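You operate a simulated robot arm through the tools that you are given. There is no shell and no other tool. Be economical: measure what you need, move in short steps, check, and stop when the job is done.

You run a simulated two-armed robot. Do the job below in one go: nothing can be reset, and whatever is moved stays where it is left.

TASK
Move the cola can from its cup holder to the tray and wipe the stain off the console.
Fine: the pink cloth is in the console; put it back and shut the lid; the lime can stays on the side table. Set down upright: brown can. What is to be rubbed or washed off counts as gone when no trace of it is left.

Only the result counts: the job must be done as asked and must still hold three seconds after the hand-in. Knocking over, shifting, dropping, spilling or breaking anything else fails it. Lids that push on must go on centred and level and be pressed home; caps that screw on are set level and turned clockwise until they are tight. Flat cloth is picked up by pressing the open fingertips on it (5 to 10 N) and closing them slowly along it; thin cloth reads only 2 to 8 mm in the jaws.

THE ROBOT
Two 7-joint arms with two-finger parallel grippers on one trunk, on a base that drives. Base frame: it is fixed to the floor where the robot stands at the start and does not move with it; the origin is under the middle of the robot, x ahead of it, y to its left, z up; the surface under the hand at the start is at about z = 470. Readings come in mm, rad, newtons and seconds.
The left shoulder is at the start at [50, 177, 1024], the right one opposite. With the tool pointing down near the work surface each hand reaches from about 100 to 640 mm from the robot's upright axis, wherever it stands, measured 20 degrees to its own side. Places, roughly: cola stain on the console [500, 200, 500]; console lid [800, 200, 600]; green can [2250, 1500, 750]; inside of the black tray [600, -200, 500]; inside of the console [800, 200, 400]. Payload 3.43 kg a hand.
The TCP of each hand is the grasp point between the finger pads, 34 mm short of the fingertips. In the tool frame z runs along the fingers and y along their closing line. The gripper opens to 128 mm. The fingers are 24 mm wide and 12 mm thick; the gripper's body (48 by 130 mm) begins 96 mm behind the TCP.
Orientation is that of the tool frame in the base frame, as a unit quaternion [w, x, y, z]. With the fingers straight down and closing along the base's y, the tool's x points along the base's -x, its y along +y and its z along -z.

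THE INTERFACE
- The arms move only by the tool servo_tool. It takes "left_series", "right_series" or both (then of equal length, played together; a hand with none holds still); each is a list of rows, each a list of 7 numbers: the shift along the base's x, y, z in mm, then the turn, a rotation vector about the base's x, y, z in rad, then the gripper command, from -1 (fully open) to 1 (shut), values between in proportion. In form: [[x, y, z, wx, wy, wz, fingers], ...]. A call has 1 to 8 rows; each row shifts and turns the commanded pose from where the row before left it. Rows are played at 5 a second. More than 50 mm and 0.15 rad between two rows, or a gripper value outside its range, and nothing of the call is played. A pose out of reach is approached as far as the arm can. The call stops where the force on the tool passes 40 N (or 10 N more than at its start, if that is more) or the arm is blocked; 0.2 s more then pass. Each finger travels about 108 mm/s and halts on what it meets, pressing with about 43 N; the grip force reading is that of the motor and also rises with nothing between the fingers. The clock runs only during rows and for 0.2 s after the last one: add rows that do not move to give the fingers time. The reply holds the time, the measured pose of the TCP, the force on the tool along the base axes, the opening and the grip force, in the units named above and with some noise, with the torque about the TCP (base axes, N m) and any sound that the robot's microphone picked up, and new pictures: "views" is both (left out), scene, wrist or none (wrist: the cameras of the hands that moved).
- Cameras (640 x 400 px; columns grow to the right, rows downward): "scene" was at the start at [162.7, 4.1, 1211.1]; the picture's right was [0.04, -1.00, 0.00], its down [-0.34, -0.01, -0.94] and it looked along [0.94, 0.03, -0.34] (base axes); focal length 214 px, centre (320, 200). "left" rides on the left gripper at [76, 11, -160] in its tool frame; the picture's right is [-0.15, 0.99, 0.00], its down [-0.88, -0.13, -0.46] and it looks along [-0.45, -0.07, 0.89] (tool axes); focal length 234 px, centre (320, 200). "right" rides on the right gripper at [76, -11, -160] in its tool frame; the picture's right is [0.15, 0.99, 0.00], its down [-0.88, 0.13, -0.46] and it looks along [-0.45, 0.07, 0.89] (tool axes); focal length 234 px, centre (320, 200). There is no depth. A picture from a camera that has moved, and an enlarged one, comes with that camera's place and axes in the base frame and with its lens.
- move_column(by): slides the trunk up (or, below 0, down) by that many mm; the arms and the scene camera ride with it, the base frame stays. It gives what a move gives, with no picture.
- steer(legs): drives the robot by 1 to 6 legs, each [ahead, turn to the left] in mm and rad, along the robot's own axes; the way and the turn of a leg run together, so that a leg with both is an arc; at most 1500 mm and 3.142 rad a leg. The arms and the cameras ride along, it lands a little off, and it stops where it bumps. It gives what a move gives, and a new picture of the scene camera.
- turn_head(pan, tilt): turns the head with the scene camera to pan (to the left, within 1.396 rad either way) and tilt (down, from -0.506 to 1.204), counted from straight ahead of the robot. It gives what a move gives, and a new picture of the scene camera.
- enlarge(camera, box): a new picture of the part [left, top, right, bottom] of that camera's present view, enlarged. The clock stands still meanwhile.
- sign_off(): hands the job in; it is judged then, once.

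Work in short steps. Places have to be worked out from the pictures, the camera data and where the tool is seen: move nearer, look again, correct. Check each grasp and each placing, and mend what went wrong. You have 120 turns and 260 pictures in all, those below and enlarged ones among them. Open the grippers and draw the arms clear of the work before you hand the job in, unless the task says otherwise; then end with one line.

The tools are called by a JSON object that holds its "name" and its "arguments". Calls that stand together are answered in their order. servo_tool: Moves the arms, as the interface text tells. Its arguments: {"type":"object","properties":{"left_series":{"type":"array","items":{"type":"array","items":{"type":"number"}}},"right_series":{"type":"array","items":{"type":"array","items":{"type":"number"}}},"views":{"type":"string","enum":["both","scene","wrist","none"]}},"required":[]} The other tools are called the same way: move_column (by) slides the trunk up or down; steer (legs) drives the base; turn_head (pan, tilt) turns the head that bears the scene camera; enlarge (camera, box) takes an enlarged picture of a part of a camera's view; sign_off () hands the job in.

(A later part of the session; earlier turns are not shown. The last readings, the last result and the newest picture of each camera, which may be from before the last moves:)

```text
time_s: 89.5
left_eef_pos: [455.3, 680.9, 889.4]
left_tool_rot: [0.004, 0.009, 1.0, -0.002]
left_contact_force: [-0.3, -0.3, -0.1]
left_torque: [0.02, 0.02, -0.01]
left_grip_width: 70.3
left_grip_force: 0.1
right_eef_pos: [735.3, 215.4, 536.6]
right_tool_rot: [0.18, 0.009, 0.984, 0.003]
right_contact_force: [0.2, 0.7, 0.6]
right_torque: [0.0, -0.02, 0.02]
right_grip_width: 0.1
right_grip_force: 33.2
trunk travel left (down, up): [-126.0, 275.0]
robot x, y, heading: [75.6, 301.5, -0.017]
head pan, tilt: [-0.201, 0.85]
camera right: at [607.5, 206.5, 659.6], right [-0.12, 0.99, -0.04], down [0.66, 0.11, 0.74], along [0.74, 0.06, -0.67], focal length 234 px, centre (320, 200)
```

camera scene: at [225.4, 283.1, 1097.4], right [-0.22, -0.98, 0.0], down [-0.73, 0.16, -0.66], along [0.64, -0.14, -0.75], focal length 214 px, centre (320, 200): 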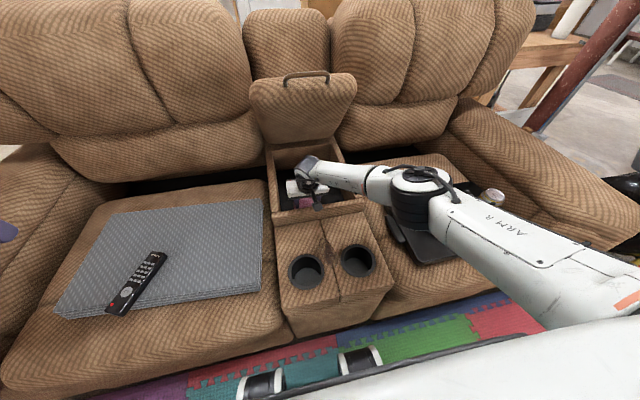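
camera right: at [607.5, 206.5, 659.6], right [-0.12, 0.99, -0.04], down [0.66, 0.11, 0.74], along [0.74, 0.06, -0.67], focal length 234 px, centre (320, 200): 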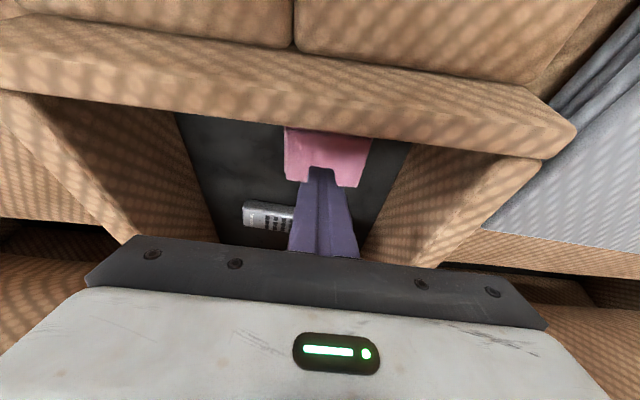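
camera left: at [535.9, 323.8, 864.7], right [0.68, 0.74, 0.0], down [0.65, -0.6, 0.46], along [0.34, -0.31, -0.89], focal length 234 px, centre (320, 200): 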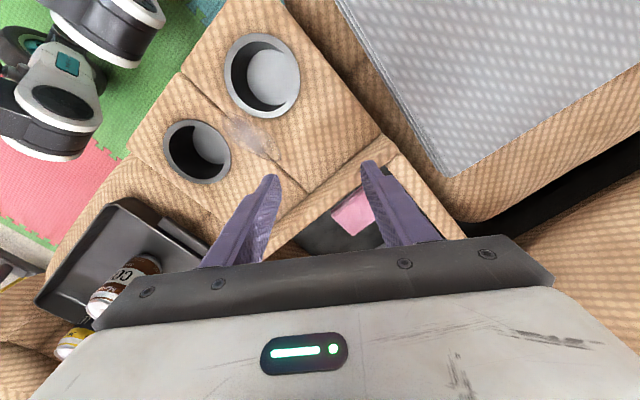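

Not gripped; the cloth stays. I reopen and press again a bit harder, to hold ~8–10 N throughout a slower close.

{"name": "servo_tool", "arguments": {"right_series": [[0, 0, 0, 0, 0, 0, 0.2], [0, 0, -15, 0, 0, 0, 0.2], [0, 0, -15, 0, 0, 0, 0.2], [0, 0, -8, 0, 0, 0, 0.2], [0, 0, -3, 0, 0, 0, 0.2]], "views": "wrist"}}

```text
time_s: 90.7
left_eef_pos: [455.6, 682.3, 890.4]
left_tool_rot: [0.004, 0.009, 1.0, -0.002]
left_contact_force: [-1.0, 0.5, 0.4]
left_torque: [-0.01, 0.02, 0.0]
left_grip_width: 70.4
left_grip_force: 0.1
right_eef_pos: [736.2, 217.0, 496.7]
right_tool_rot: [0.179, 0.009, 0.984, 0.002]
right_contact_force: [-0.4, 0.9, -0.5]
right_torque: [-0.02, 0.02, 0.03]
right_grip_width: 51.2
right_grip_force: 0.0
trunk travel left (down, up): [-126.0, 275.0]
robot x, y, heading: [80.8, 301.8, -0.02]
head pan, tilt: [-0.201, 0.85]
camera right: at [608.6, 207.6, 618.6], right [-0.12, 0.99, -0.04], down [0.66, 0.11, 0.74], along [0.74, 0.06, -0.67], focal length 234 px, centre (320, 200)
```

right: 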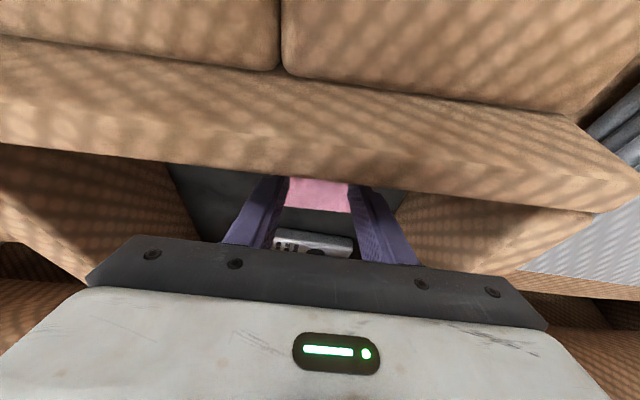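

No contact at this opening yet. I step down 2 mm at a time.

{"name": "servo_tool", "arguments": {"right_series": [[0, 0, -2, 0, 0, 0, 0.2], [0, 0, -2, 0, 0, 0, 0.2]], "views": "none"}}

```text
time_s: 91.3
left_eef_pos: [454.3, 682.2, 891.3]
left_tool_rot: [0.004, 0.009, 1.0, -0.002]
left_contact_force: [-0.1, -0.9, -0.2]
left_torque: [0.0, 0.05, 0.0]
left_grip_width: 70.4
left_grip_force: 0.1
right_eef_pos: [738.6, 219.2, 497.0]
right_tool_rot: [0.181, 0.009, 0.984, 0.002]
right_contact_force: [-9.9, -1.3, 19.1]
right_torque: [-0.43, 0.35, -0.18]
right_grip_width: 51.7
right_grip_force: 0.9
trunk travel left (down, up): [-126.0, 275.0]
robot x, y, heading: [80.3, 298.8, -0.019]
head pan, tilt: [-0.201, 0.85]
```

Contact ~19 N. I ease up 1 mm and close slowly halfway, watching force.

{"name": "servo_tool", "arguments": {"right_series": [[0, 0, 1, 0, 0, 0, 0.2], [0, 0, 0, 0, 0, 0, 0.26], [0, 0, 0, 0, 0, 0, 0.32], [0, 0, 0, 0, 0, 0, 0.38], [0, 0, 0, 0, 0, 0, 0.44], [0, 0, 0, 0, 0, 0, 0.5]], "views": "wrist"}}

```text
time_s: 92.7
left_eef_pos: [454.4, 681.2, 889.7]
left_tool_rot: [0.005, 0.01, 1.0, -0.002]
left_contact_force: [0.8, 0.2, -0.6]
left_torque: [0.0, 0.01, 0.02]
left_grip_width: 70.5
left_grip_force: 0.0
right_eef_pos: [737.4, 215.1, 495.3]
right_tool_rot: [0.182, 0.009, 0.983, 0.002]
right_contact_force: [1.5, -6.3, 17.8]
right_torque: [-0.45, -0.09, -0.05]
right_grip_width: 38.0
right_grip_force: 5.3
trunk travel left (down, up): [-126.0, 275.0]
robot x, y, heading: [79.8, 296.8, -0.017]
head pan, tilt: [-0.201, 0.85]
camera right: at [609.3, 205.6, 617.1], right [-0.12, 0.99, -0.05], down [0.66, 0.11, 0.74], along [0.74, 0.06, -0.67], focal length 234 px, centre (320, 200)
```

right: 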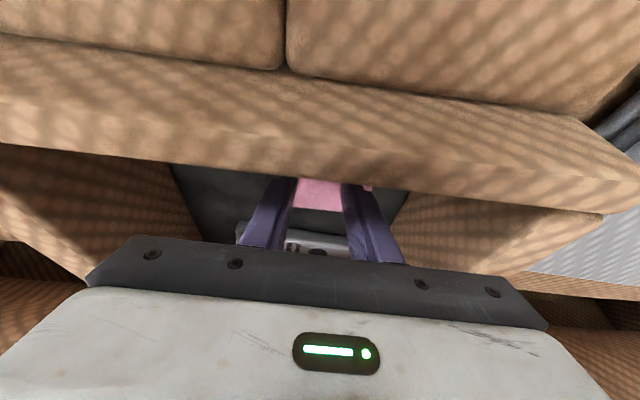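

Friction is building (width lags, grip 5 N). I continue closing slowly.

{"name": "servo_tool", "arguments": {"right_series": [[0, 0, 0, 0, 0, 0, 0.56], [0, 0, 0, 0, 0, 0, 0.62], [0, 0, 0, 0, 0, 0, 0.68], [0, 0, 0, 0, 0, 0, 0.74], [0, 0, 0, 0, 0, 0, 0.8], [0, 0, 0, 0, 0, 0, 0.87], [0, 0, 0, 0, 0, 0, 0.94], [0, 0, 0, 0, 0, 0, 1]], "views": "wrist"}}

```text
time_s: 94.5
left_eef_pos: [453.2, 683.0, 890.0]
left_tool_rot: [0.005, 0.009, 1.0, -0.002]
left_contact_force: [0.9, 0.3, -0.3]
left_torque: [0.01, 0.01, 0.02]
left_grip_width: 70.4
left_grip_force: 0.1
right_eef_pos: [735.9, 219.4, 495.6]
right_tool_rot: [0.181, 0.01, 0.983, 0.003]
right_contact_force: [1.3, -6.3, 18.6]
right_torque: [-0.25, -0.03, -0.09]
right_grip_width: 0.1
right_grip_force: 32.9
trunk travel left (down, up): [-126.0, 275.0]
robot x, y, heading: [79.8, 299.7, -0.018]
head pan, tilt: [-0.201, 0.85]
camera right: at [608.6, 207.7, 617.2], right [-0.12, 0.99, -0.04], down [0.66, 0.11, 0.74], along [0.74, 0.06, -0.67], focal length 234 px, centre (320, 200)
```

right: 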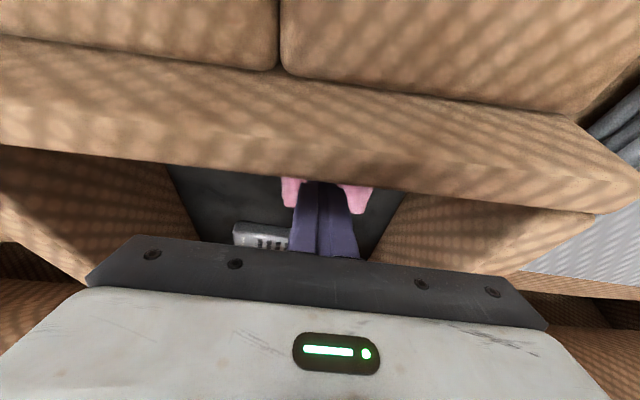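

Still slipped: this is a folded pad ~88 mm wide. I'll straddle it instead: rise, open wide, lower beside it and squeeze.

{"name": "servo_tool", "arguments": {"right_series": [[0, 0, 20, 0, 0, 0, 0.9], [0, 0, 15, 0, 0, 0, 0.0], [0, 0, 0, 0, 0, 0, -0.6], [0, 0, 0, 0, 0, 0, -0.9], [0, 0, 0, 0, 0, 0, -0.9], [0, 0, -10, 0, 0, 0, -0.9]], "views": "wrist"}}

{"name": "enlarge", "arguments": {"camera": "right", "box": [180, 90, 460, 260]}}

```text
time_s: 95.9
left_eef_pos: [456.6, 682.5, 890.3]
left_tool_rot: [0.004, 0.008, 1.0, -0.003]
left_contact_force: [-0.2, -0.3, 0.0]
left_torque: [0.01, -0.03, 0.01]
left_grip_width: 70.2
left_grip_force: 0.1
right_eef_pos: [735.9, 220.2, 517.6]
right_tool_rot: [0.18, 0.008, 0.984, 0.003]
right_contact_force: [0.5, -0.6, -0.3]
right_torque: [0.0, 0.01, 0.01]
right_grip_width: 121.7
right_grip_force: 0.0
trunk travel left (down, up): [-126.0, 275.0]
robot x, y, heading: [80.9, 302.6, -0.016]
head pan, tilt: [-0.201, 0.85]
camera right: at [608.5, 207.5, 640.2], right [-0.12, 0.99, -0.04], down [0.66, 0.11, 0.74], along [0.74, 0.06, -0.67], focal length 234 px, centre (320, 200)
```

right: 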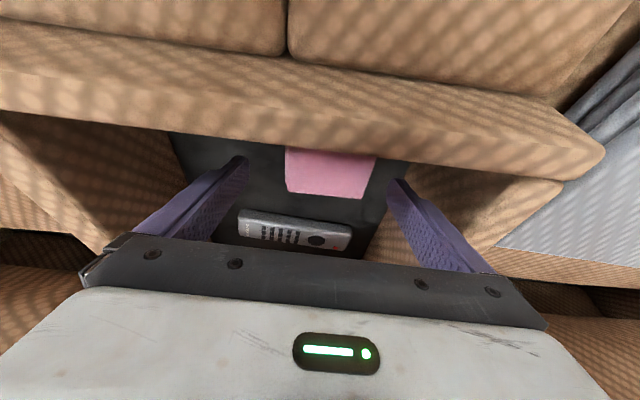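

```text
2.29 times, centred on (320, 175) of right
camera zoom: at [608.5, 207.5, 640.2], right [-0.12, 0.99, -0.04], down [0.66, 0.11, 0.74], along [0.74, 0.06, -0.67], focal length 535 px, centre (320, 257)
```

zoom: 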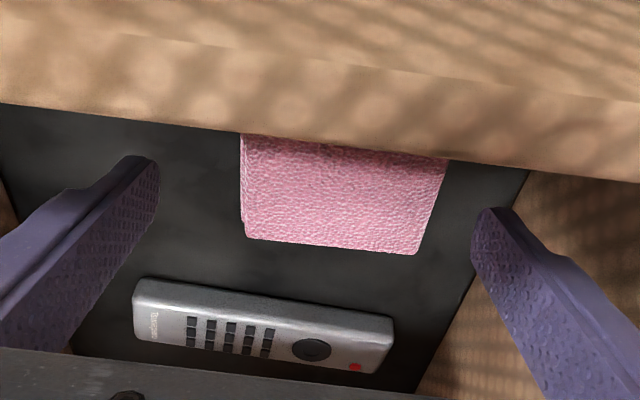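

The pad centre is at y≈226. I shift +7 mm in y, and lower the open fingers beside it toward the floor.

{"name": "servo_tool", "arguments": {"right_series": [[3, 7, -12, 0, 0, 0, -0.9], [2, 0, -10, 0, 0, 0, -0.9], [0, 0, -5, 0, 0, 0, -0.9]], "views": "wrist"}}

```text
time_s: 96.7
left_eef_pos: [456.1, 682.5, 890.6]
left_tool_rot: [0.004, 0.009, 1.0, -0.002]
left_contact_force: [-0.1, 0.1, -0.5]
left_torque: [0.0, -0.05, -0.01]
left_grip_width: 70.2
left_grip_force: 0.0
right_eef_pos: [743.1, 225.8, 490.6]
right_tool_rot: [0.18, 0.009, 0.984, 0.003]
right_contact_force: [-0.2, -0.4, -0.2]
right_torque: [-0.02, 0.0, 0.02]
right_grip_width: 121.5
right_grip_force: 0.0
trunk travel left (down, up): [-126.0, 275.0]
robot x, y, heading: [79.1, 297.6, -0.02]
head pan, tilt: [-0.201, 0.85]
camera right: at [613.9, 215.2, 612.6], right [-0.12, 0.99, -0.04], down [0.66, 0.11, 0.74], along [0.74, 0.06, -0.67], focal length 234 px, centre (320, 200)
```

right: 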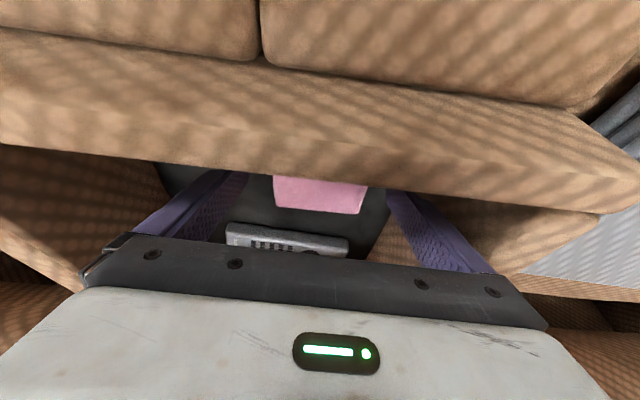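

No floor contact yet at tip z≈459; a bit lower.

{"name": "servo_tool", "arguments": {"right_series": [[1, 0, -4, 0, 0, 0, -0.9], [1, 0, -4, 0, 0, 0, -0.9], [0, 0, -3, 0, 0, 0, -0.9]], "views": "none"}}

```text
time_s: 97.5
left_eef_pos: [454.8, 681.3, 888.5]
left_tool_rot: [0.003, 0.009, 1.0, -0.002]
left_contact_force: [1.2, -0.7, -0.6]
left_torque: [-0.06, 0.0, 0.01]
left_grip_width: 70.4
left_grip_force: 0.0
right_eef_pos: [740.4, 225.2, 484.1]
right_tool_rot: [0.18, 0.008, 0.984, 0.003]
right_contact_force: [0.1, -0.7, -1.1]
right_torque: [-0.02, -0.04, -0.01]
right_grip_width: 121.6
right_grip_force: 0.0
right hand out of reach, approached as far as the arm can: row 2
trunk travel left (down, up): [-126.0, 275.0]
robot x, y, heading: [81.5, 302.6, -0.015]
head pan, tilt: [-0.201, 0.85]
```

Tip ≈452, overlapping the pad's thickness. I close around it slowly.

{"name": "servo_tool", "arguments": {"right_series": [[0, 0, 0, 0, 0, 0, -0.6], [0, 0, 0, 0, 0, 0, -0.4], [0, 0, 0, 0, 0, 0, -0.25], [0, 0, 0, 0, 0, 0, -0.1], [0, 0, 0, 0, 0, 0, 0.05], [0, 0, 0, 0, 0, 0, 0.2]], "views": "wrist"}}

```text
time_s: 98.9
left_eef_pos: [455.9, 683.3, 890.7]
left_tool_rot: [0.003, 0.009, 1.0, -0.002]
left_contact_force: [-0.1, 0.5, -0.7]
left_torque: [-0.01, 0.02, 0.01]
left_grip_width: 70.6
left_grip_force: 0.2
right_eef_pos: [741.1, 224.4, 483.4]
right_tool_rot: [0.18, 0.009, 0.984, 0.003]
right_contact_force: [0.9, -0.5, 0.0]
right_torque: [-0.02, 0.02, 0.02]
right_grip_width: 94.3
right_grip_force: 43.3
trunk travel left (down, up): [-126.0, 275.0]
robot x, y, heading: [78.8, 301.5, -0.019]
head pan, tilt: [-0.201, 0.85]
camera right: at [612.8, 214.0, 605.0], right [-0.12, 0.99, -0.04], down [0.66, 0.11, 0.74], along [0.74, 0.06, -0.67], focal length 234 px, centre (320, 200)
```

right: 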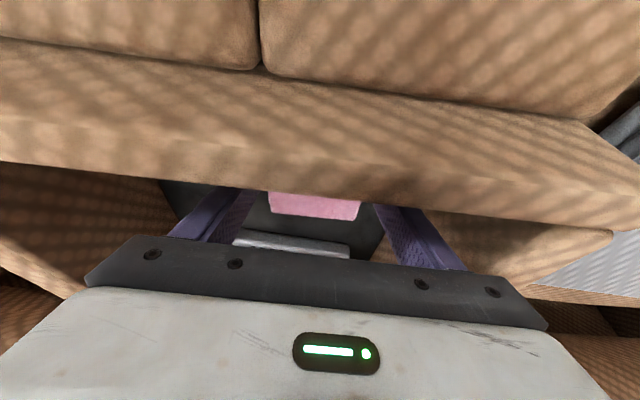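

Gripped at 94 mm with 43 N – it behaves like a firm pad. I lift it.

{"name": "servo_tool", "arguments": {"right_series": [[0, 0, 15, 0, 0, 0, 0.5], [0, 0, 30, 0, 0, 0, 0.5], [0, 0, 40, 0, 0, 0, 0.5], [0, 0, 45, 0, 0, 0, 0.5], [-10, 0, 45, 0, 0, 0, 0.5]], "views": "both"}}

```text
time_s: 100.1
left_eef_pos: [455.9, 681.5, 889.1]
left_tool_rot: [0.004, 0.009, 1.0, -0.002]
left_contact_force: [-0.2, -0.1, 0.4]
left_torque: [0.03, -0.03, -0.03]
left_grip_width: 70.2
left_grip_force: 0.1
right_eef_pos: [733.0, 225.1, 659.6]
right_tool_rot: [0.18, 0.01, 0.984, 0.002]
right_contact_force: [0.2, 0.3, -0.4]
right_torque: [-0.02, 0.0, -0.02]
right_grip_width: 93.9
right_grip_force: 43.1
trunk travel left (down, up): [-126.0, 275.0]
robot x, y, heading: [82.2, 301.9, -0.017]
head pan, tilt: [-0.201, 0.85]
camera scene: at [225.4, 283.1, 1097.3], right [-0.22, -0.98, 0.0], down [-0.73, 0.16, -0.66], along [0.64, -0.14, -0.75], focal length 214 px, centre (320, 200)
camera right: at [605.9, 214.8, 781.3], right [-0.12, 0.99, -0.04], down [0.67, 0.11, 0.74], along [0.74, 0.06, -0.67], focal length 234 px, centre (320, 200)
```

scene: 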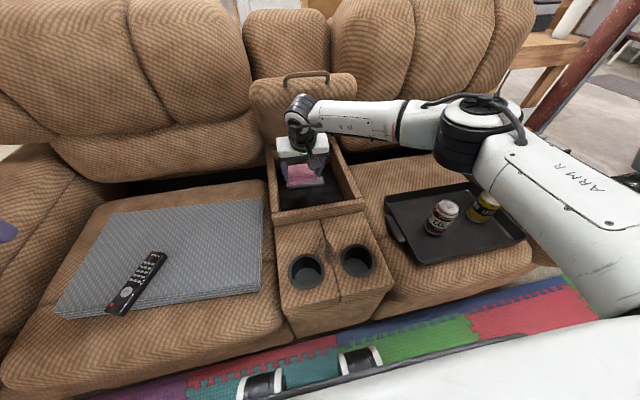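
right: 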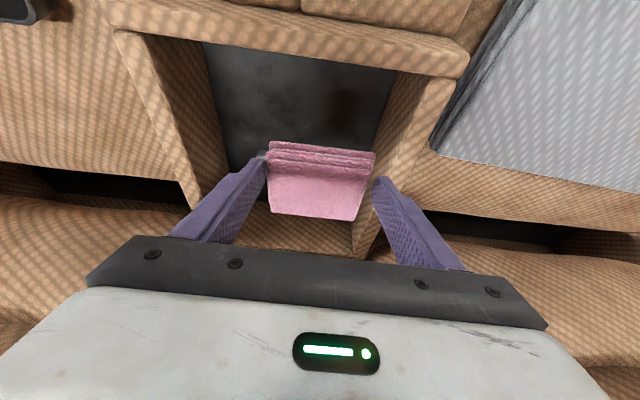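

Pad lifted level. Stain spans x≈480–572 around y≈197 on the shelf (z≈530). I carry the pad back over the stain.

{"name": "servo_tool", "arguments": {"right_series": [[-30, -4, 15, 0, 0, 0, 0.5], [-37, -5, 10, 0, 0, 0, 0.5], [-37, -5, 0, 0, 0, 0, 0.5], [-37, -5, 0, 0, 0, 0, 0.5], [-37, -5, 0, 0, 0, 0, 0.5], [-37, -4, 0, 0, 0, 0, 0.5]], "views": "both"}}

{"name": "enlarge", "arguments": {"camera": "scene", "box": [240, 130, 400, 300]}}

```text
time_s: 101.5
left_eef_pos: [456.5, 681.9, 889.4]
left_tool_rot: [0.004, 0.009, 1.0, -0.002]
left_contact_force: [0.3, 0.0, 0.1]
left_torque: [-0.01, -0.02, 0.0]
left_grip_width: 70.1
left_grip_force: 0.1
right_eef_pos: [518.5, 197.4, 683.8]
right_tool_rot: [0.18, 0.01, 0.984, 0.002]
right_contact_force: [-0.2, 0.3, -1.1]
right_torque: [-0.01, -0.01, 0.0]
right_grip_width: 93.9
right_grip_force: 42.9
trunk travel left (down, up): [-126.0, 275.0]
robot x, y, heading: [77.2, 299.6, -0.02]
head pan, tilt: [-0.201, 0.85]
camera scene: at [225.4, 283.1, 1097.4], right [-0.22, -0.98, 0.0], down [-0.73, 0.16, -0.66], along [0.64, -0.14, -0.75], focal length 214 px, centre (320, 200)
camera right: at [390.5, 186.6, 805.4], right [-0.12, 0.99, -0.04], down [0.66, 0.11, 0.74], along [0.74, 0.06, -0.67], focal length 234 px, centre (320, 200)
```

scene: 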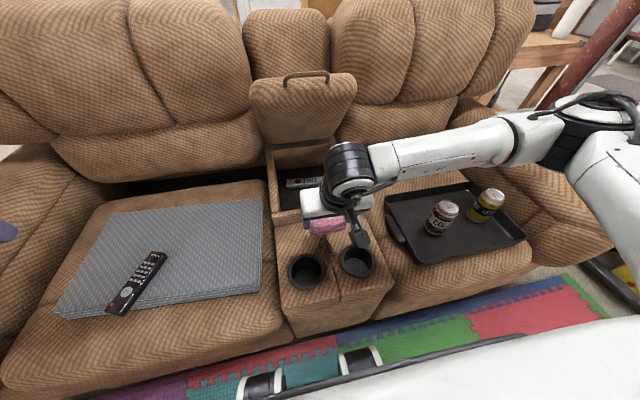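
right: 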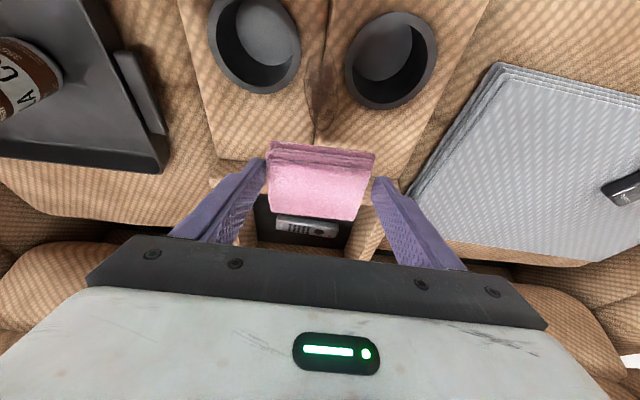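

```text
2.35 times, centred on (320, 215) of scene
camera zoom: at [225.4, 283.1, 1097.4], right [-0.22, -0.98, 0.0], down [-0.73, 0.16, -0.66], along [0.64, -0.14, -0.75], focal length 505 px, centre (320, 165)
```

zoom: 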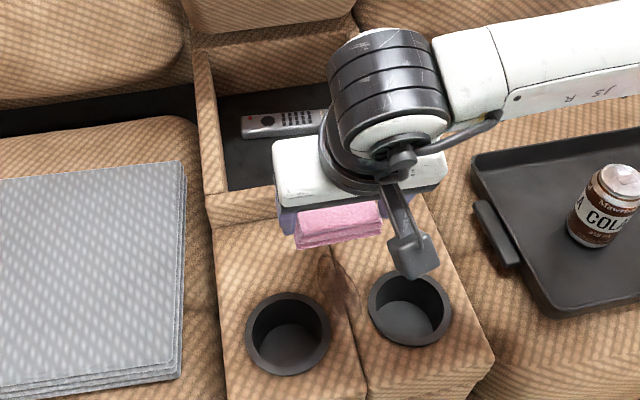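

Stain confirmed: x≈474–573, y≈192. I descend over its middle.

{"name": "servo_tool", "arguments": {"right_series": [[0, -4, -40, 0, 0, 0, 0.5], [0, 0, -40, 0, 0, 0, 0.5], [0, 0, -10, 0, 0, 0, 0.5]], "views": "wrist"}}

{"name": "enlarge", "arguments": {"camera": "scene", "box": [240, 130, 400, 300]}}

```text
time_s: 102.3
left_eef_pos: [455.0, 682.0, 889.9]
left_tool_rot: [0.004, 0.008, 1.0, -0.001]
left_contact_force: [0.7, 0.1, -0.3]
left_torque: [0.0, 0.02, 0.0]
left_grip_width: 70.5
left_grip_force: 0.1
right_eef_pos: [517.5, 193.8, 593.1]
right_tool_rot: [0.18, 0.009, 0.984, 0.002]
right_contact_force: [0.9, 1.1, -1.0]
right_torque: [0.01, 0.0, -0.01]
right_grip_width: 93.9
right_grip_force: 42.9
trunk travel left (down, up): [-126.0, 275.0]
robot x, y, heading: [76.8, 297.6, -0.017]
head pan, tilt: [-0.201, 0.85]
camera right: at [389.7, 182.7, 715.9], right [-0.12, 0.99, -0.04], down [0.66, 0.11, 0.74], along [0.74, 0.06, -0.67], focal length 234 px, centre (320, 200)
```

right: 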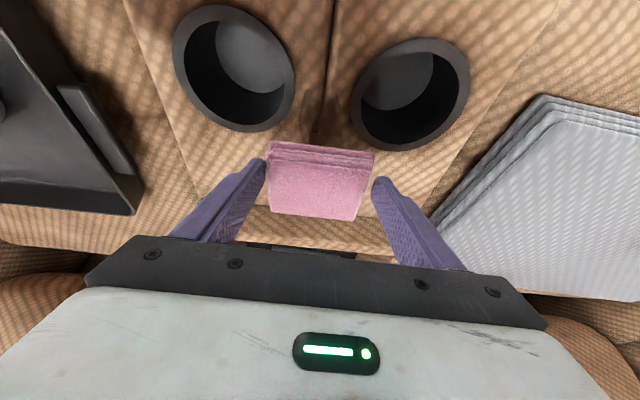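

```text
2.35 times, centred on (320, 215) of scene
camera zoom: at [225.5, 283.1, 1097.4], right [-0.22, -0.98, 0.0], down [-0.73, 0.16, -0.66], along [0.64, -0.14, -0.75], focal length 505 px, centre (320, 165)
```

zoom: 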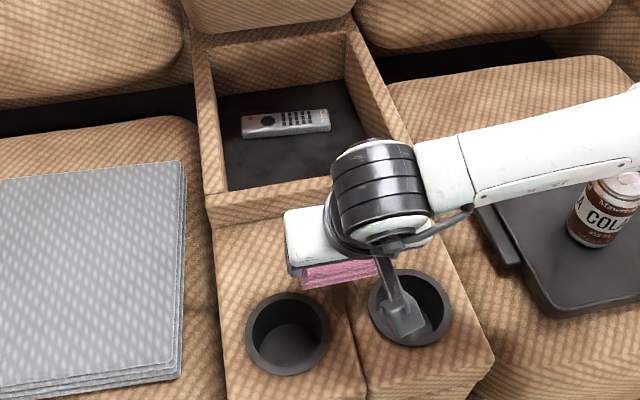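

About 20–30 mm above the shelf. I step down gently.

{"name": "servo_tool", "arguments": {"right_series": [[0, 0, -8, 0, 0, 0, 0.5], [0, 0, -5, 0, 0, 0, 0.5], [0, 0, -4, 0, 0, 0, 0.5]], "views": "none"}}

```text
time_s: 103.1
left_eef_pos: [456.0, 681.1, 890.1]
left_tool_rot: [0.003, 0.009, 1.0, -0.002]
left_contact_force: [-0.2, 0.5, 0.3]
left_torque: [0.0, -0.01, -0.02]
left_grip_width: 70.4
left_grip_force: 0.1
right_eef_pos: [517.6, 193.2, 576.7]
right_tool_rot: [0.18, 0.009, 0.984, 0.003]
right_contact_force: [-0.1, 0.2, 0.0]
right_torque: [0.02, -0.02, -0.01]
right_grip_width: 94.0
right_grip_force: 42.7
trunk travel left (down, up): [-126.0, 275.0]
robot x, y, heading: [77.6, 300.4, -0.021]
head pan, tilt: [-0.201, 0.85]
```

No contact at z 577; continuing down.

{"name": "servo_tool", "arguments": {"right_series": [[0, 0, -4, 0, 0, 0, 0.5], [0, 0, -3, 0, 0, 0, 0.5], [0, 0, -3, 0, 0, 0, 0.5]], "views": "none"}}

```text
time_s: 103.9
left_eef_pos: [455.7, 682.6, 889.8]
left_tool_rot: [0.004, 0.009, 1.0, -0.002]
left_contact_force: [0.4, -0.2, 0.9]
left_torque: [-0.03, 0.02, 0.01]
left_grip_width: 70.4
left_grip_force: 0.0
right_eef_pos: [516.9, 192.5, 566.8]
right_tool_rot: [0.18, 0.009, 0.984, 0.002]
right_contact_force: [-0.4, 0.3, -0.5]
right_torque: [-0.02, -0.01, -0.01]
right_grip_width: 94.0
right_grip_force: 43.2
trunk travel left (down, up): [-126.0, 275.0]
robot x, y, heading: [78.0, 301.0, -0.021]
head pan, tilt: [-0.201, 0.85]
```

Still free (tip ≈535). Continue in 3 mm steps.

{"name": "servo_tool", "arguments": {"right_series": [[0, 0, -3, 0, 0, 0, 0.5], [0, 0, -3, 0, 0, 0, 0.5], [0, 0, -3, 0, 0, 0, 0.5]], "views": "wrist"}}

```text
time_s: 104.7
left_eef_pos: [456.5, 682.3, 890.4]
left_tool_rot: [0.003, 0.008, 1.0, -0.002]
left_contact_force: [-0.4, 0.8, -0.2]
left_torque: [0.01, 0.02, 0.02]
left_grip_width: 70.4
left_grip_force: 0.1
right_eef_pos: [517.9, 192.7, 557.6]
right_tool_rot: [0.179, 0.008, 0.984, 0.002]
right_contact_force: [-0.3, 0.5, 0.0]
right_torque: [0.02, 0.06, 0.01]
right_grip_width: 93.8
right_grip_force: 43.5
trunk travel left (down, up): [-126.0, 275.0]
robot x, y, heading: [81.4, 302.5, -0.016]
head pan, tilt: [-0.201, 0.85]
camera right: at [390.3, 182.2, 679.9], right [-0.12, 0.99, -0.04], down [0.66, 0.11, 0.74], along [0.74, 0.06, -0.67], focal length 234 px, centre (320, 200)
```

right: 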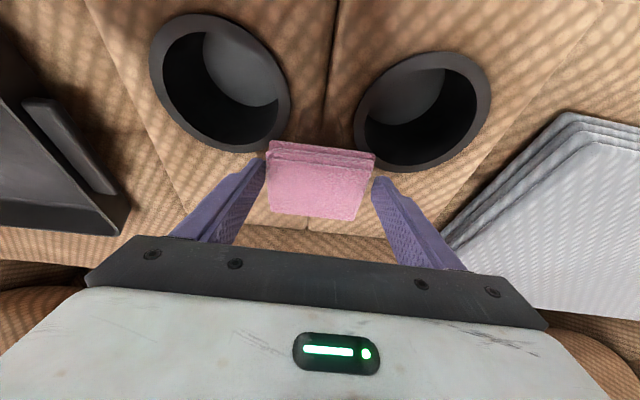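

Still not touching. Continue down in small steps.

{"name": "servo_tool", "arguments": {"right_series": [[0, 0, -3, 0, 0, 0, 0.5], [0, 0, -3, 0, 0, 0, 0.5], [0, 0, -3, 0, 0, 0, 0.5]], "views": "none"}}

{"name": "enlarge", "arguments": {"camera": "right", "box": [220, 40, 420, 240]}}

```text
time_s: 105.5
left_eef_pos: [454.6, 682.9, 891.7]
left_tool_rot: [0.004, 0.009, 1.0, -0.002]
left_contact_force: [0.1, 0.8, -0.6]
left_torque: [-0.03, 0.0, 0.05]
left_grip_width: 70.5
left_grip_force: 0.0
right_eef_pos: [517.7, 193.2, 552.7]
right_tool_rot: [0.181, 0.009, 0.983, 0.002]
right_contact_force: [-11.4, -6.3, 32.0]
right_torque: [-0.92, 0.74, -0.11]
right_grip_width: 93.8
right_grip_force: 43.1
trunk travel left (down, up): [-126.0, 275.0]
robot x, y, heading: [77.1, 300.9, -0.022]
head pan, tilt: [-0.201, 0.85]
```

```text
2.00 times, centred on (320, 140) of right
camera zoom: at [389.7, 182.3, 674.3], right [-0.12, 0.99, -0.04], down [0.66, 0.11, 0.74], along [0.74, 0.06, -0.67], focal length 468 px, centre (320, 320)
```

zoom: 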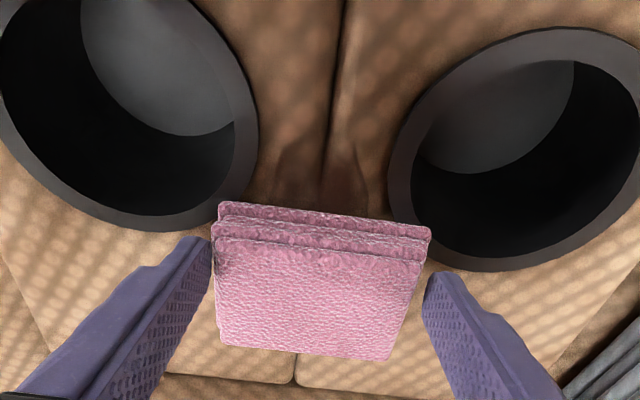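

Contact at z≈553 with 32 N. I ease up 3 mm, then stroke along the stain toward the robot and back.

{"name": "servo_tool", "arguments": {"right_series": [[0, 0, 3, 0, 0, 0, 0.5], [-12, 0, 0, 0, 0, 0, 0.5], [-12, 0, 0, 0, 0, 0, 0.5], [-12, 0, 0, 0, 0, 0, 0.5]], "views": "wrist"}}

```text
time_s: 106.5
left_eef_pos: [455.7, 681.9, 889.7]
left_tool_rot: [0.004, 0.009, 1.0, -0.002]
left_contact_force: [0.4, -1.0, -0.6]
left_torque: [-0.03, 0.03, -0.02]
left_grip_width: 70.6
left_grip_force: 0.1
right_eef_pos: [481.4, 194.2, 551.9]
right_tool_rot: [0.181, 0.009, 0.983, 0.003]
right_contact_force: [7.6, -0.3, 16.3]
right_torque: [-0.45, -0.58, 0.26]
right_grip_width: 94.0
right_grip_force: 43.9
trunk travel left (down, up): [-126.0, 275.0]
robot x, y, heading: [76.9, 302.4, -0.019]
head pan, tilt: [-0.201, 0.85]
camera right: at [354.1, 182.6, 674.5], right [-0.12, 0.99, -0.04], down [0.66, 0.11, 0.74], along [0.74, 0.06, -0.67], focal length 234 px, centre (320, 200)
```

right: 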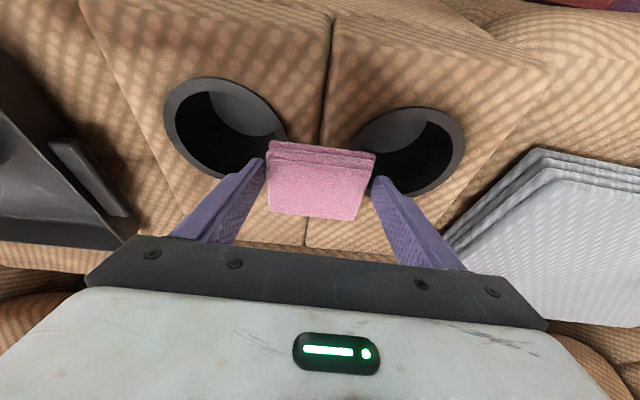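

The pad slides well at 16 N. I stroke forward the full stain length.

{"name": "servo_tool", "arguments": {"right_series": [[-8, 0, 0, 0, 0, 0, 0.5], [15, 0, 0, 0, 0, 0, 0.5], [15, 0, 0, 0, 0, 0, 0.5], [15, 0, 0, 0, 0, 0, 0.5], [15, 0, 0, 0, 0, 0, 0.5], [15, 0, 0, 0, 0, 0, 0.5], [12, 0, 0, 0, 0, 0, 0.5]], "views": "wrist"}}

{"name": "enlarge", "arguments": {"camera": "right", "box": [220, 0, 420, 160]}}

```text
time_s: 107.1
left_eef_pos: [455.1, 681.9, 891.1]
left_tool_rot: [0.004, 0.009, 1.0, -0.002]
left_contact_force: [-1.2, 0.2, 0.3]
left_torque: [0.0, 0.02, 0.02]
left_grip_width: 70.3
left_grip_force: 0.0
right_eef_pos: [476.8, 194.7, 552.2]
right_tool_rot: [0.178, 0.008, 0.984, 0.003]
right_contact_force: [-5.5, -2.0, 14.3]
right_torque: [-0.55, -0.02, -0.17]
right_grip_width: 93.7
right_grip_force: 43.3
trunk travel left (down, up): [-126.0, 275.0]
robot x, y, heading: [76.4, 300.3, -0.017]
head pan, tilt: [-0.201, 0.85]
stopped in row 2 (right hand): the force on the tool passed its limit at 45 N (the readings are from after the stop); the commanded pose is now the measured one
camera right: at [350.3, 182.6, 675.2], right [-0.12, 0.99, -0.04], down [0.67, 0.11, 0.74], along [0.73, 0.06, -0.68], focal length 234 px, centre (320, 200)
```

right: 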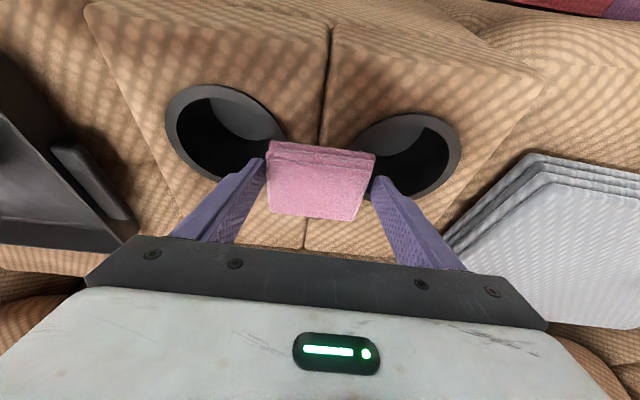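

```text
2.50 times, centred on (320, 80) of right
camera zoom: at [350.3, 182.6, 675.2], right [-0.12, 0.99, -0.04], down [0.67, 0.11, 0.74], along [0.73, 0.06, -0.68], focal length 585 px, centre (320, 500)
```

zoom: 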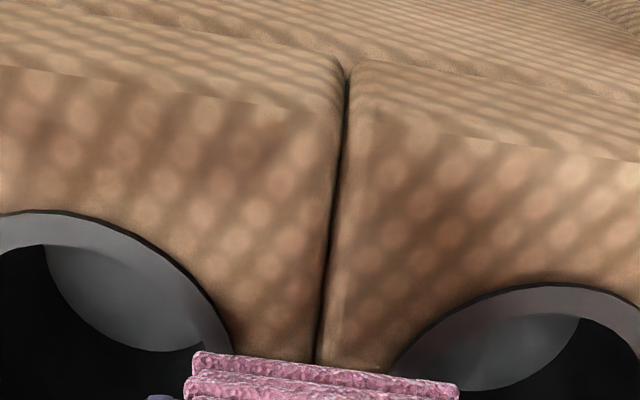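

A fingertip caught a cup-holder rim. I raise 3 mm and stroke forward lighter.

{"name": "servo_tool", "arguments": {"right_series": [[0, 0, 3, 0, 0, 0, 0.5], [8, 0, 0, 0, 0, 0, 0.5], [12, 0, 0, 0, 0, 0, 0.5], [12, 0, 0, 0, 0, 0, 0.5], [12, 0, 0, 0, 0, 0, 0.5], [12, 0, -1, 0, 0, 0, 0.5]], "views": "wrist"}}

```text
time_s: 108.5
left_eef_pos: [455.6, 681.2, 888.4]
left_tool_rot: [0.003, 0.008, 1.0, -0.002]
left_contact_force: [-0.7, -0.7, 0.0]
left_torque: [0.04, 0.0, 0.01]
left_grip_width: 70.4
left_grip_force: 0.1
right_eef_pos: [533.1, 194.0, 552.2]
right_tool_rot: [0.176, 0.009, 0.984, 0.003]
right_contact_force: [1.1, 0.6, 0.0]
right_torque: [0.02, 0.03, 0.01]
right_grip_width: 93.7
right_grip_force: 43.3
trunk travel left (down, up): [-126.0, 275.0]
robot x, y, heading: [78.5, 301.3, -0.015]
head pan, tilt: [-0.201, 0.85]
camera right: at [406.6, 182.8, 676.4], right [-0.12, 0.99, -0.04], down [0.67, 0.11, 0.73], along [0.73, 0.06, -0.68], focal length 234 px, centre (320, 200)
```

right: 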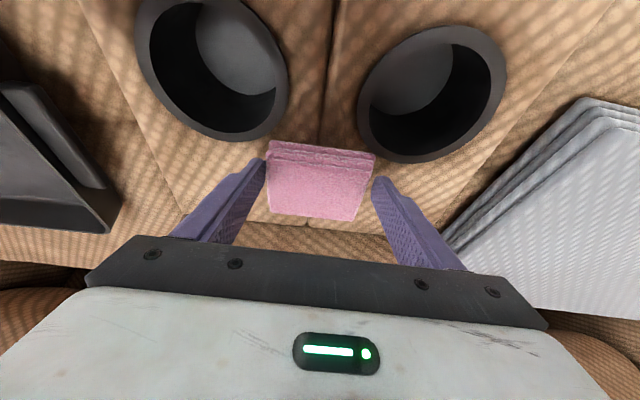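

No force at this spot. I check the stain's state in front of the pad.

{"name": "enlarge", "arguments": {"camera": "right", "box": [250, 30, 410, 160]}}

{"name": "enlarge", "arguments": {"camera": "scene", "box": [260, 200, 400, 310]}}

```text
3.08 times, centred on (330, 95) of right
camera zoom: at [406.6, 182.8, 676.4], right [-0.12, 0.99, -0.04], down [0.67, 0.11, 0.73], along [0.73, 0.06, -0.68], focal length 720 px, centre (289, 523)
```

zoom: 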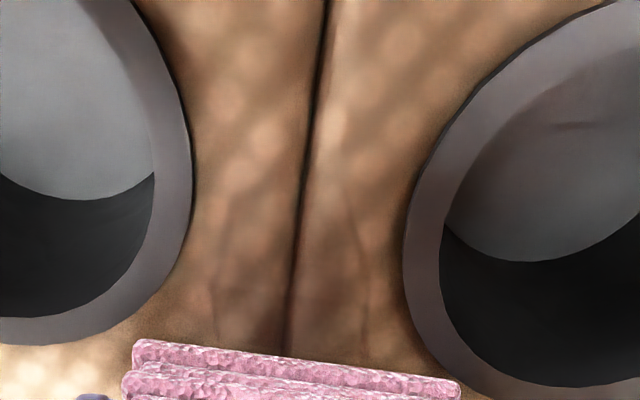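

```text
3.64 times, centred on (330, 255) of scene
camera zoom: at [225.3, 283.0, 1097.4], right [-0.22, -0.98, 0.0], down [-0.73, 0.16, -0.66], along [0.64, -0.14, -0.75], focal length 780 px, centre (284, 0)
```

zoom: 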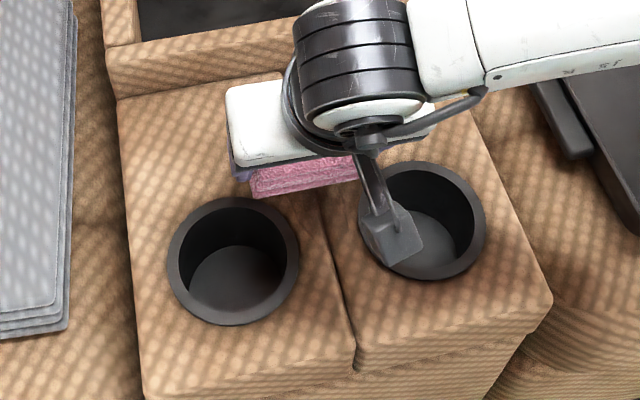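

The stain is already much fainter; wiping works. I repeat pressed back-strokes, lifting for the return.

{"name": "servo_tool", "arguments": {"right_series": [[25, 0, 0, 0, 0, 0, 0.5], [0, 0, -4, 0, 0, 0, 0.5], [-15, 0, 0, 0, 0, 0, 0.5], [-15, 0, 0, 0, 0, 0, 0.5], [-15, 0, 0, 0, 0, 0, 0.5], [-15, 0, 0, 0, 0, 0, 0.5], [-15, 0, 0, 0, 0, 0, 0.5], [-6, 0, 0, 0, 0, 0, 0.5]], "views": "none"}}

{"name": "servo_tool", "arguments": {"right_series": [[0, 0, 8, 0, 0, 0, 0.5], [40, 0, 0, 0, 0, 0, 0.5], [45, 0, 0, 0, 0, 0, 0.5], [0, 0, -9, 0, 0, 0, 0.5], [-18, 0, 0, 0, 0, 0, 0.5], [-18, 0, 0, 0, 0, 0, 0.5], [-18, 0, 0, 0, 0, 0, 0.5], [-18, 0, 0, 0, 0, 0, 0.5]], "views": "none"}}

```text
time_s: 110.3
left_eef_pos: [455.1, 682.6, 889.4]
left_tool_rot: [0.004, 0.009, 1.0, -0.002]
left_contact_force: [0.6, -0.1, -0.5]
left_torque: [-0.03, 0.02, 0.01]
left_grip_width: 70.5
left_grip_force: 0.0
right_eef_pos: [480.3, 195.5, 551.7]
right_tool_rot: [0.181, 0.009, 0.983, 0.005]
right_contact_force: [10.7, -0.6, 24.6]
right_torque: [-0.59, -0.4, 0.18]
right_grip_width: 93.8
right_grip_force: 42.9
trunk travel left (down, up): [-126.0, 275.0]
robot x, y, heading: [78.6, 301.3, -0.015]
head pan, tilt: [-0.201, 0.85]
```

```text
time_s: 112.1
left_eef_pos: [455.8, 682.9, 891.2]
left_tool_rot: [0.004, 0.008, 1.0, -0.001]
left_contact_force: [-0.2, -0.3, 0.8]
left_torque: [-0.02, 0.01, -0.01]
left_grip_width: 70.7
left_grip_force: 0.1
right_eef_pos: [494.2, 194.1, 552.4]
right_tool_rot: [0.184, 0.008, 0.983, 0.005]
right_contact_force: [11.7, -0.3, 30.7]
right_torque: [-0.53, -0.4, 0.2]
right_grip_width: 93.8
right_grip_force: 43.2
trunk travel left (down, up): [-126.0, 275.0]
robot x, y, heading: [78.4, 299.9, -0.022]
head pan, tilt: [-0.201, 0.85]
```

Strokes at ~25–30 N done. I lift and retreat forward to inspect.

{"name": "servo_tool", "arguments": {"right_series": [[0, 0, 20, 0, 0, 0, 0.5], [20, 0, 45, 0, 0, 0, 0.5], [45, 0, 20, 0, 0, 0, 0.5], [45, 0, 0, 0, 0, 0, 0.5]], "views": "wrist"}}

{"name": "enlarge", "arguments": {"camera": "right", "box": [220, 0, 420, 160]}}

{"name": "enlarge", "arguments": {"camera": "scene", "box": [270, 200, 400, 310]}}

```text
time_s: 113.1
left_eef_pos: [456.4, 681.9, 889.5]
left_tool_rot: [0.003, 0.009, 1.0, -0.002]
left_contact_force: [0.3, -0.6, 0.0]
left_torque: [-0.02, 0.01, -0.01]
left_grip_width: 70.2
left_grip_force: 0.1
right_eef_pos: [600.7, 192.4, 632.1]
right_tool_rot: [0.175, 0.008, 0.985, 0.003]
right_contact_force: [0.3, 0.4, -0.6]
right_torque: [0.03, 0.05, 0.03]
right_grip_width: 93.9
right_grip_force: 42.6
trunk travel left (down, up): [-126.0, 275.0]
robot x, y, heading: [79.8, 297.4, -0.016]
head pan, tilt: [-0.201, 0.85]
camera right: at [474.3, 181.9, 755.1], right [-0.12, 0.99, -0.04], down [0.67, 0.11, 0.73], along [0.73, 0.06, -0.68], focal length 234 px, centre (320, 200)
```

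right: 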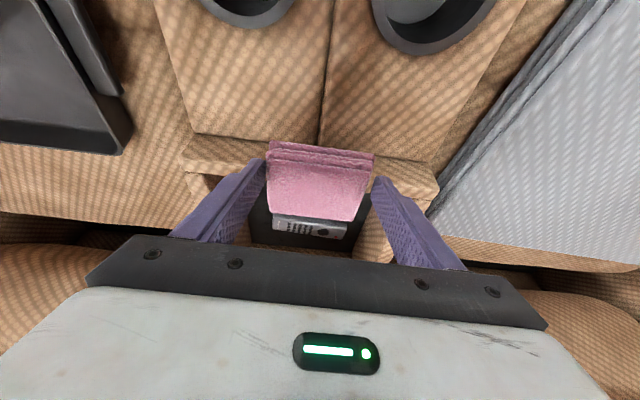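

```text
2.50 times, centred on (320, 80) of right
camera zoom: at [474.3, 181.9, 755.1], right [-0.12, 0.99, -0.04], down [0.67, 0.11, 0.73], along [0.73, 0.06, -0.68], focal length 585 px, centre (320, 500)
```

zoom: 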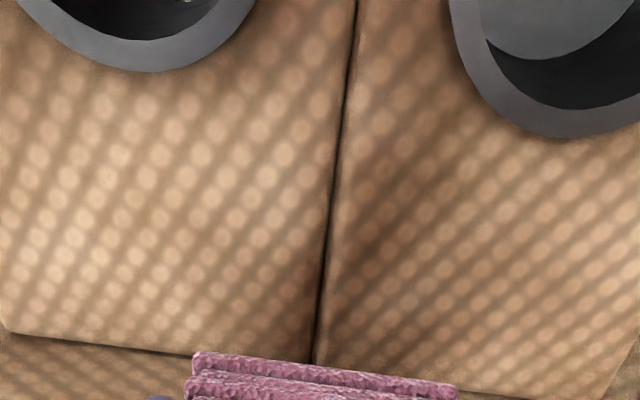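

```text
3.64 times, centred on (335, 255) of scene
camera zoom: at [225.3, 283.0, 1097.3], right [-0.22, -0.98, 0.0], down [-0.73, 0.16, -0.66], along [0.64, -0.14, -0.75], focal length 780 px, centre (266, 0)
```

zoom: 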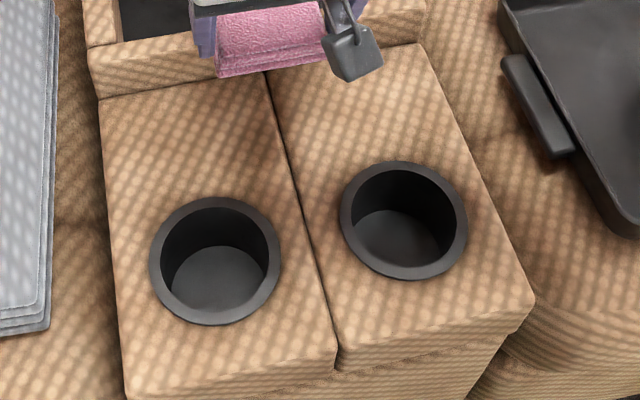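

The stain looks gone. For certainty I do one more pass slightly to each side.

{"name": "servo_tool", "arguments": {"right_series": [[-30, -7, -35, 0, 0, 0, 0.5], [-8, 0, -38, 0, 0, 0, 0.5], [0, 0, -8, 0, 0, 0, 0.5], [-18, 0, 0, 0, 0, 0, 0.5], [-18, 0, 0, 0, 0, 0, 0.5], [-18, 0, 0, 0, 0, 0, 0.5], [-18, 0, 0, 0, 0, 0, 0.5], [-13, 0, 0, 0, 0, 0, 0.5]], "views": "none"}}

{"name": "servo_tool", "arguments": {"right_series": [[0, 0, 9, 0, 0, 0, 0.5], [40, 14, 0, 0, 0, 0, 0.5], [47, 0, 0, 0, 0, 0, 0.5], [0, 0, -10, 0, 0, 0, 0.5], [-22, 0, 0, 0, 0, 0, 0.5], [-22, 0, 0, 0, 0, 0, 0.5], [-22, 0, 0, 0, 0, 0, 0.5], [-19, 0, 0, 0, 0, 0, 0.5]], "views": "none"}}

{"name": "servo_tool", "arguments": {"right_series": [[0, -5, 20, 0, 0, 0, 0.5], [-10, -5, 45, 0, 0, 0, 0.5], [0, 0, 45, 0, 0, 0, 0.5], [30, 0, 20, 0, 0, 0, 0.5], [40, 0, 0, 0, 0, 0, 0.5]], "views": "both"}}

{"name": "enlarge", "arguments": {"camera": "right", "box": [250, 0, 420, 150]}}

{"name": "enlarge", "arguments": {"camera": "scene", "box": [290, 200, 390, 290]}}

```text
time_s: 114.9
left_eef_pos: [455.8, 682.3, 890.4]
left_tool_rot: [0.004, 0.008, 1.0, -0.001]
left_contact_force: [0.3, -1.0, 0.4]
left_torque: [-0.04, -0.02, 0.0]
left_grip_width: 70.6
left_grip_force: 0.1
right_eef_pos: [478.0, 187.6, 551.3]
right_tool_rot: [0.177, 0.009, 0.984, 0.003]
right_contact_force: [4.8, 0.5, 11.2]
right_torque: [0.32, -0.45, -0.09]
right_grip_width: 93.5
right_grip_force: 43.1
trunk travel left (down, up): [-126.0, 275.0]
robot x, y, heading: [81.2, 297.9, -0.018]
head pan, tilt: [-0.201, 0.85]
```

```text
time_s: 116.7
left_eef_pos: [456.0, 682.6, 890.9]
left_tool_rot: [0.004, 0.009, 1.0, -0.001]
left_contact_force: [-0.5, 0.1, -0.7]
left_torque: [-0.01, 0.01, 0.02]
left_grip_width: 70.3
left_grip_force: 0.0
right_eef_pos: [480.7, 199.4, 552.3]
right_tool_rot: [0.177, 0.008, 0.984, 0.004]
right_contact_force: [6.0, 1.2, 14.0]
right_torque: [0.01, -0.32, 0.05]
right_grip_width: 94.0
right_grip_force: 43.3
trunk travel left (down, up): [-126.0, 275.0]
robot x, y, heading: [77.2, 300.5, -0.02]
head pan, tilt: [-0.201, 0.85]
```

```text
time_s: 117.9
left_eef_pos: [455.9, 681.1, 888.9]
left_tool_rot: [0.003, 0.009, 1.0, -0.002]
left_contact_force: [-0.5, -0.7, 0.9]
left_torque: [0.0, 0.0, 0.0]
left_grip_width: 70.3
left_grip_force: 0.1
right_eef_pos: [539.7, 190.2, 680.0]
right_tool_rot: [0.176, 0.007, 0.984, 0.004]
right_contact_force: [-0.4, -0.1, -0.5]
right_torque: [0.02, 0.0, 0.03]
right_grip_width: 93.7
right_grip_force: 42.7
trunk travel left (down, up): [-126.0, 275.0]
robot x, y, heading: [78.8, 302.0, -0.015]
head pan, tilt: [-0.201, 0.85]
camera scene: at [225.3, 283.0, 1097.3], right [-0.22, -0.98, 0.0], down [-0.73, 0.16, -0.66], along [0.64, -0.14, -0.75], focal length 214 px, centre (320, 200)
camera right: at [413.5, 179.3, 803.6], right [-0.12, 0.99, -0.04], down [0.67, 0.11, 0.73], along [0.73, 0.06, -0.68], focal length 234 px, centre (320, 200)
```

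scene: 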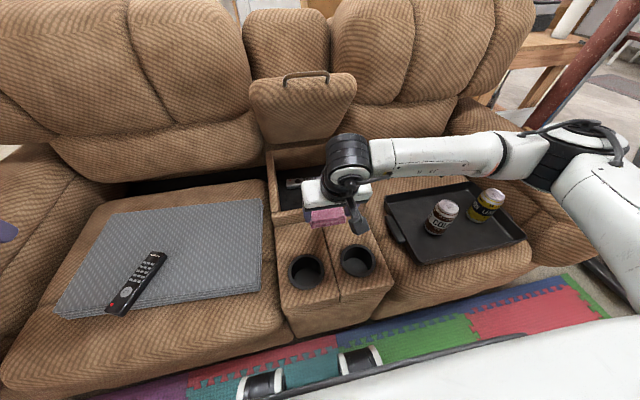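
right: 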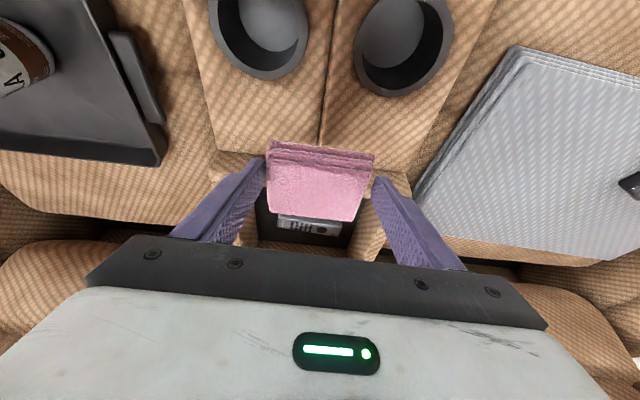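

```text
2.67 times, centred on (335, 75) of right
camera zoom: at [413.5, 179.3, 803.6], right [-0.12, 0.99, -0.04], down [0.67, 0.11, 0.73], along [0.73, 0.06, -0.68], focal length 624 px, centre (280, 533)
```

zoom: 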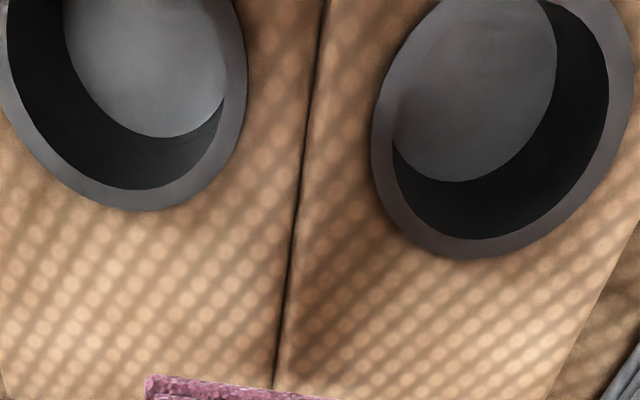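

```text
4.44 times, centred on (340, 245) of scene
camera zoom: at [225.3, 283.0, 1097.3], right [-0.22, -0.98, 0.0], down [-0.73, 0.16, -0.66], along [0.64, -0.14, -0.75], focal length 953 px, centre (231, 0)
```

zoom: 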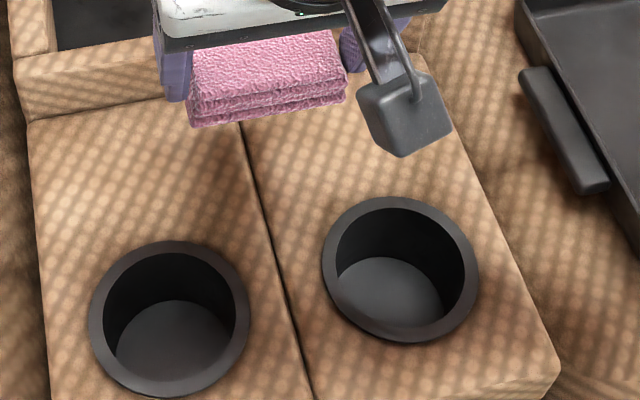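

No trace left. I return the pad to its original place in the box: over first, then down.

{"name": "servo_tool", "arguments": {"right_series": [[40, 7, 0, 0, 0, 0, 0.5], [40, 7, 0, 0, 0, 0, 0.5], [40, 7, 0, 0, 0, 0, 0.5], [40, 7, -5, 0, 0, 0, 0.5], [40, 6, -20, 0, 0, 0, 0.5], [0, 0, -45, 0, 0, 0, 0.5], [0, 0, -45, 0, 0, 0, 0.5]], "views": "both"}}

```text
time_s: 119.5
left_eef_pos: [456.0, 682.2, 889.6]
left_tool_rot: [0.004, 0.009, 1.0, -0.002]
left_contact_force: [-0.9, 0.2, -0.4]
left_torque: [-0.01, 0.0, -0.03]
left_grip_width: 70.1
left_grip_force: 0.0
right_eef_pos: [738.3, 221.4, 565.3]
right_tool_rot: [0.176, 0.008, 0.984, 0.004]
right_contact_force: [-0.2, 0.1, -0.6]
right_torque: [0.02, 0.03, -0.02]
right_grip_width: 93.6
right_grip_force: 43.0
trunk travel left (down, up): [-126.0, 275.0]
robot x, y, heading: [80.6, 299.5, -0.017]
head pan, tilt: [-0.201, 0.85]
camera scene: at [225.4, 283.0, 1097.4], right [-0.22, -0.98, 0.0], down [-0.73, 0.16, -0.66], along [0.64, -0.14, -0.75], focal length 214 px, centre (320, 200)
camera right: at [612.4, 210.5, 688.6], right [-0.12, 0.99, -0.04], down [0.67, 0.11, 0.73], along [0.73, 0.06, -0.68], focal length 234 px, centre (320, 200)
```

scene: 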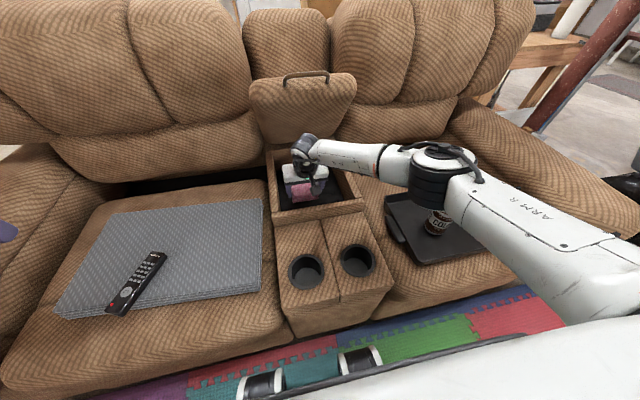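
right: 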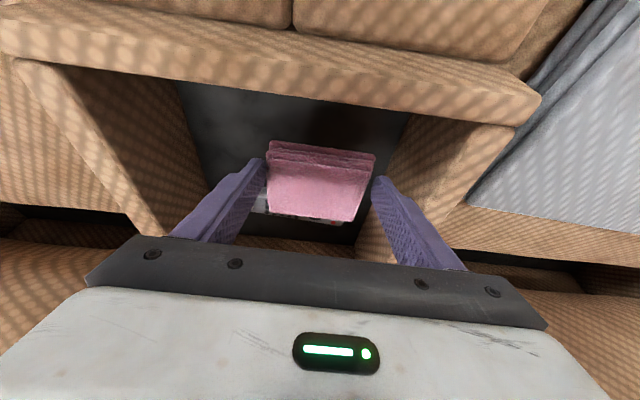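

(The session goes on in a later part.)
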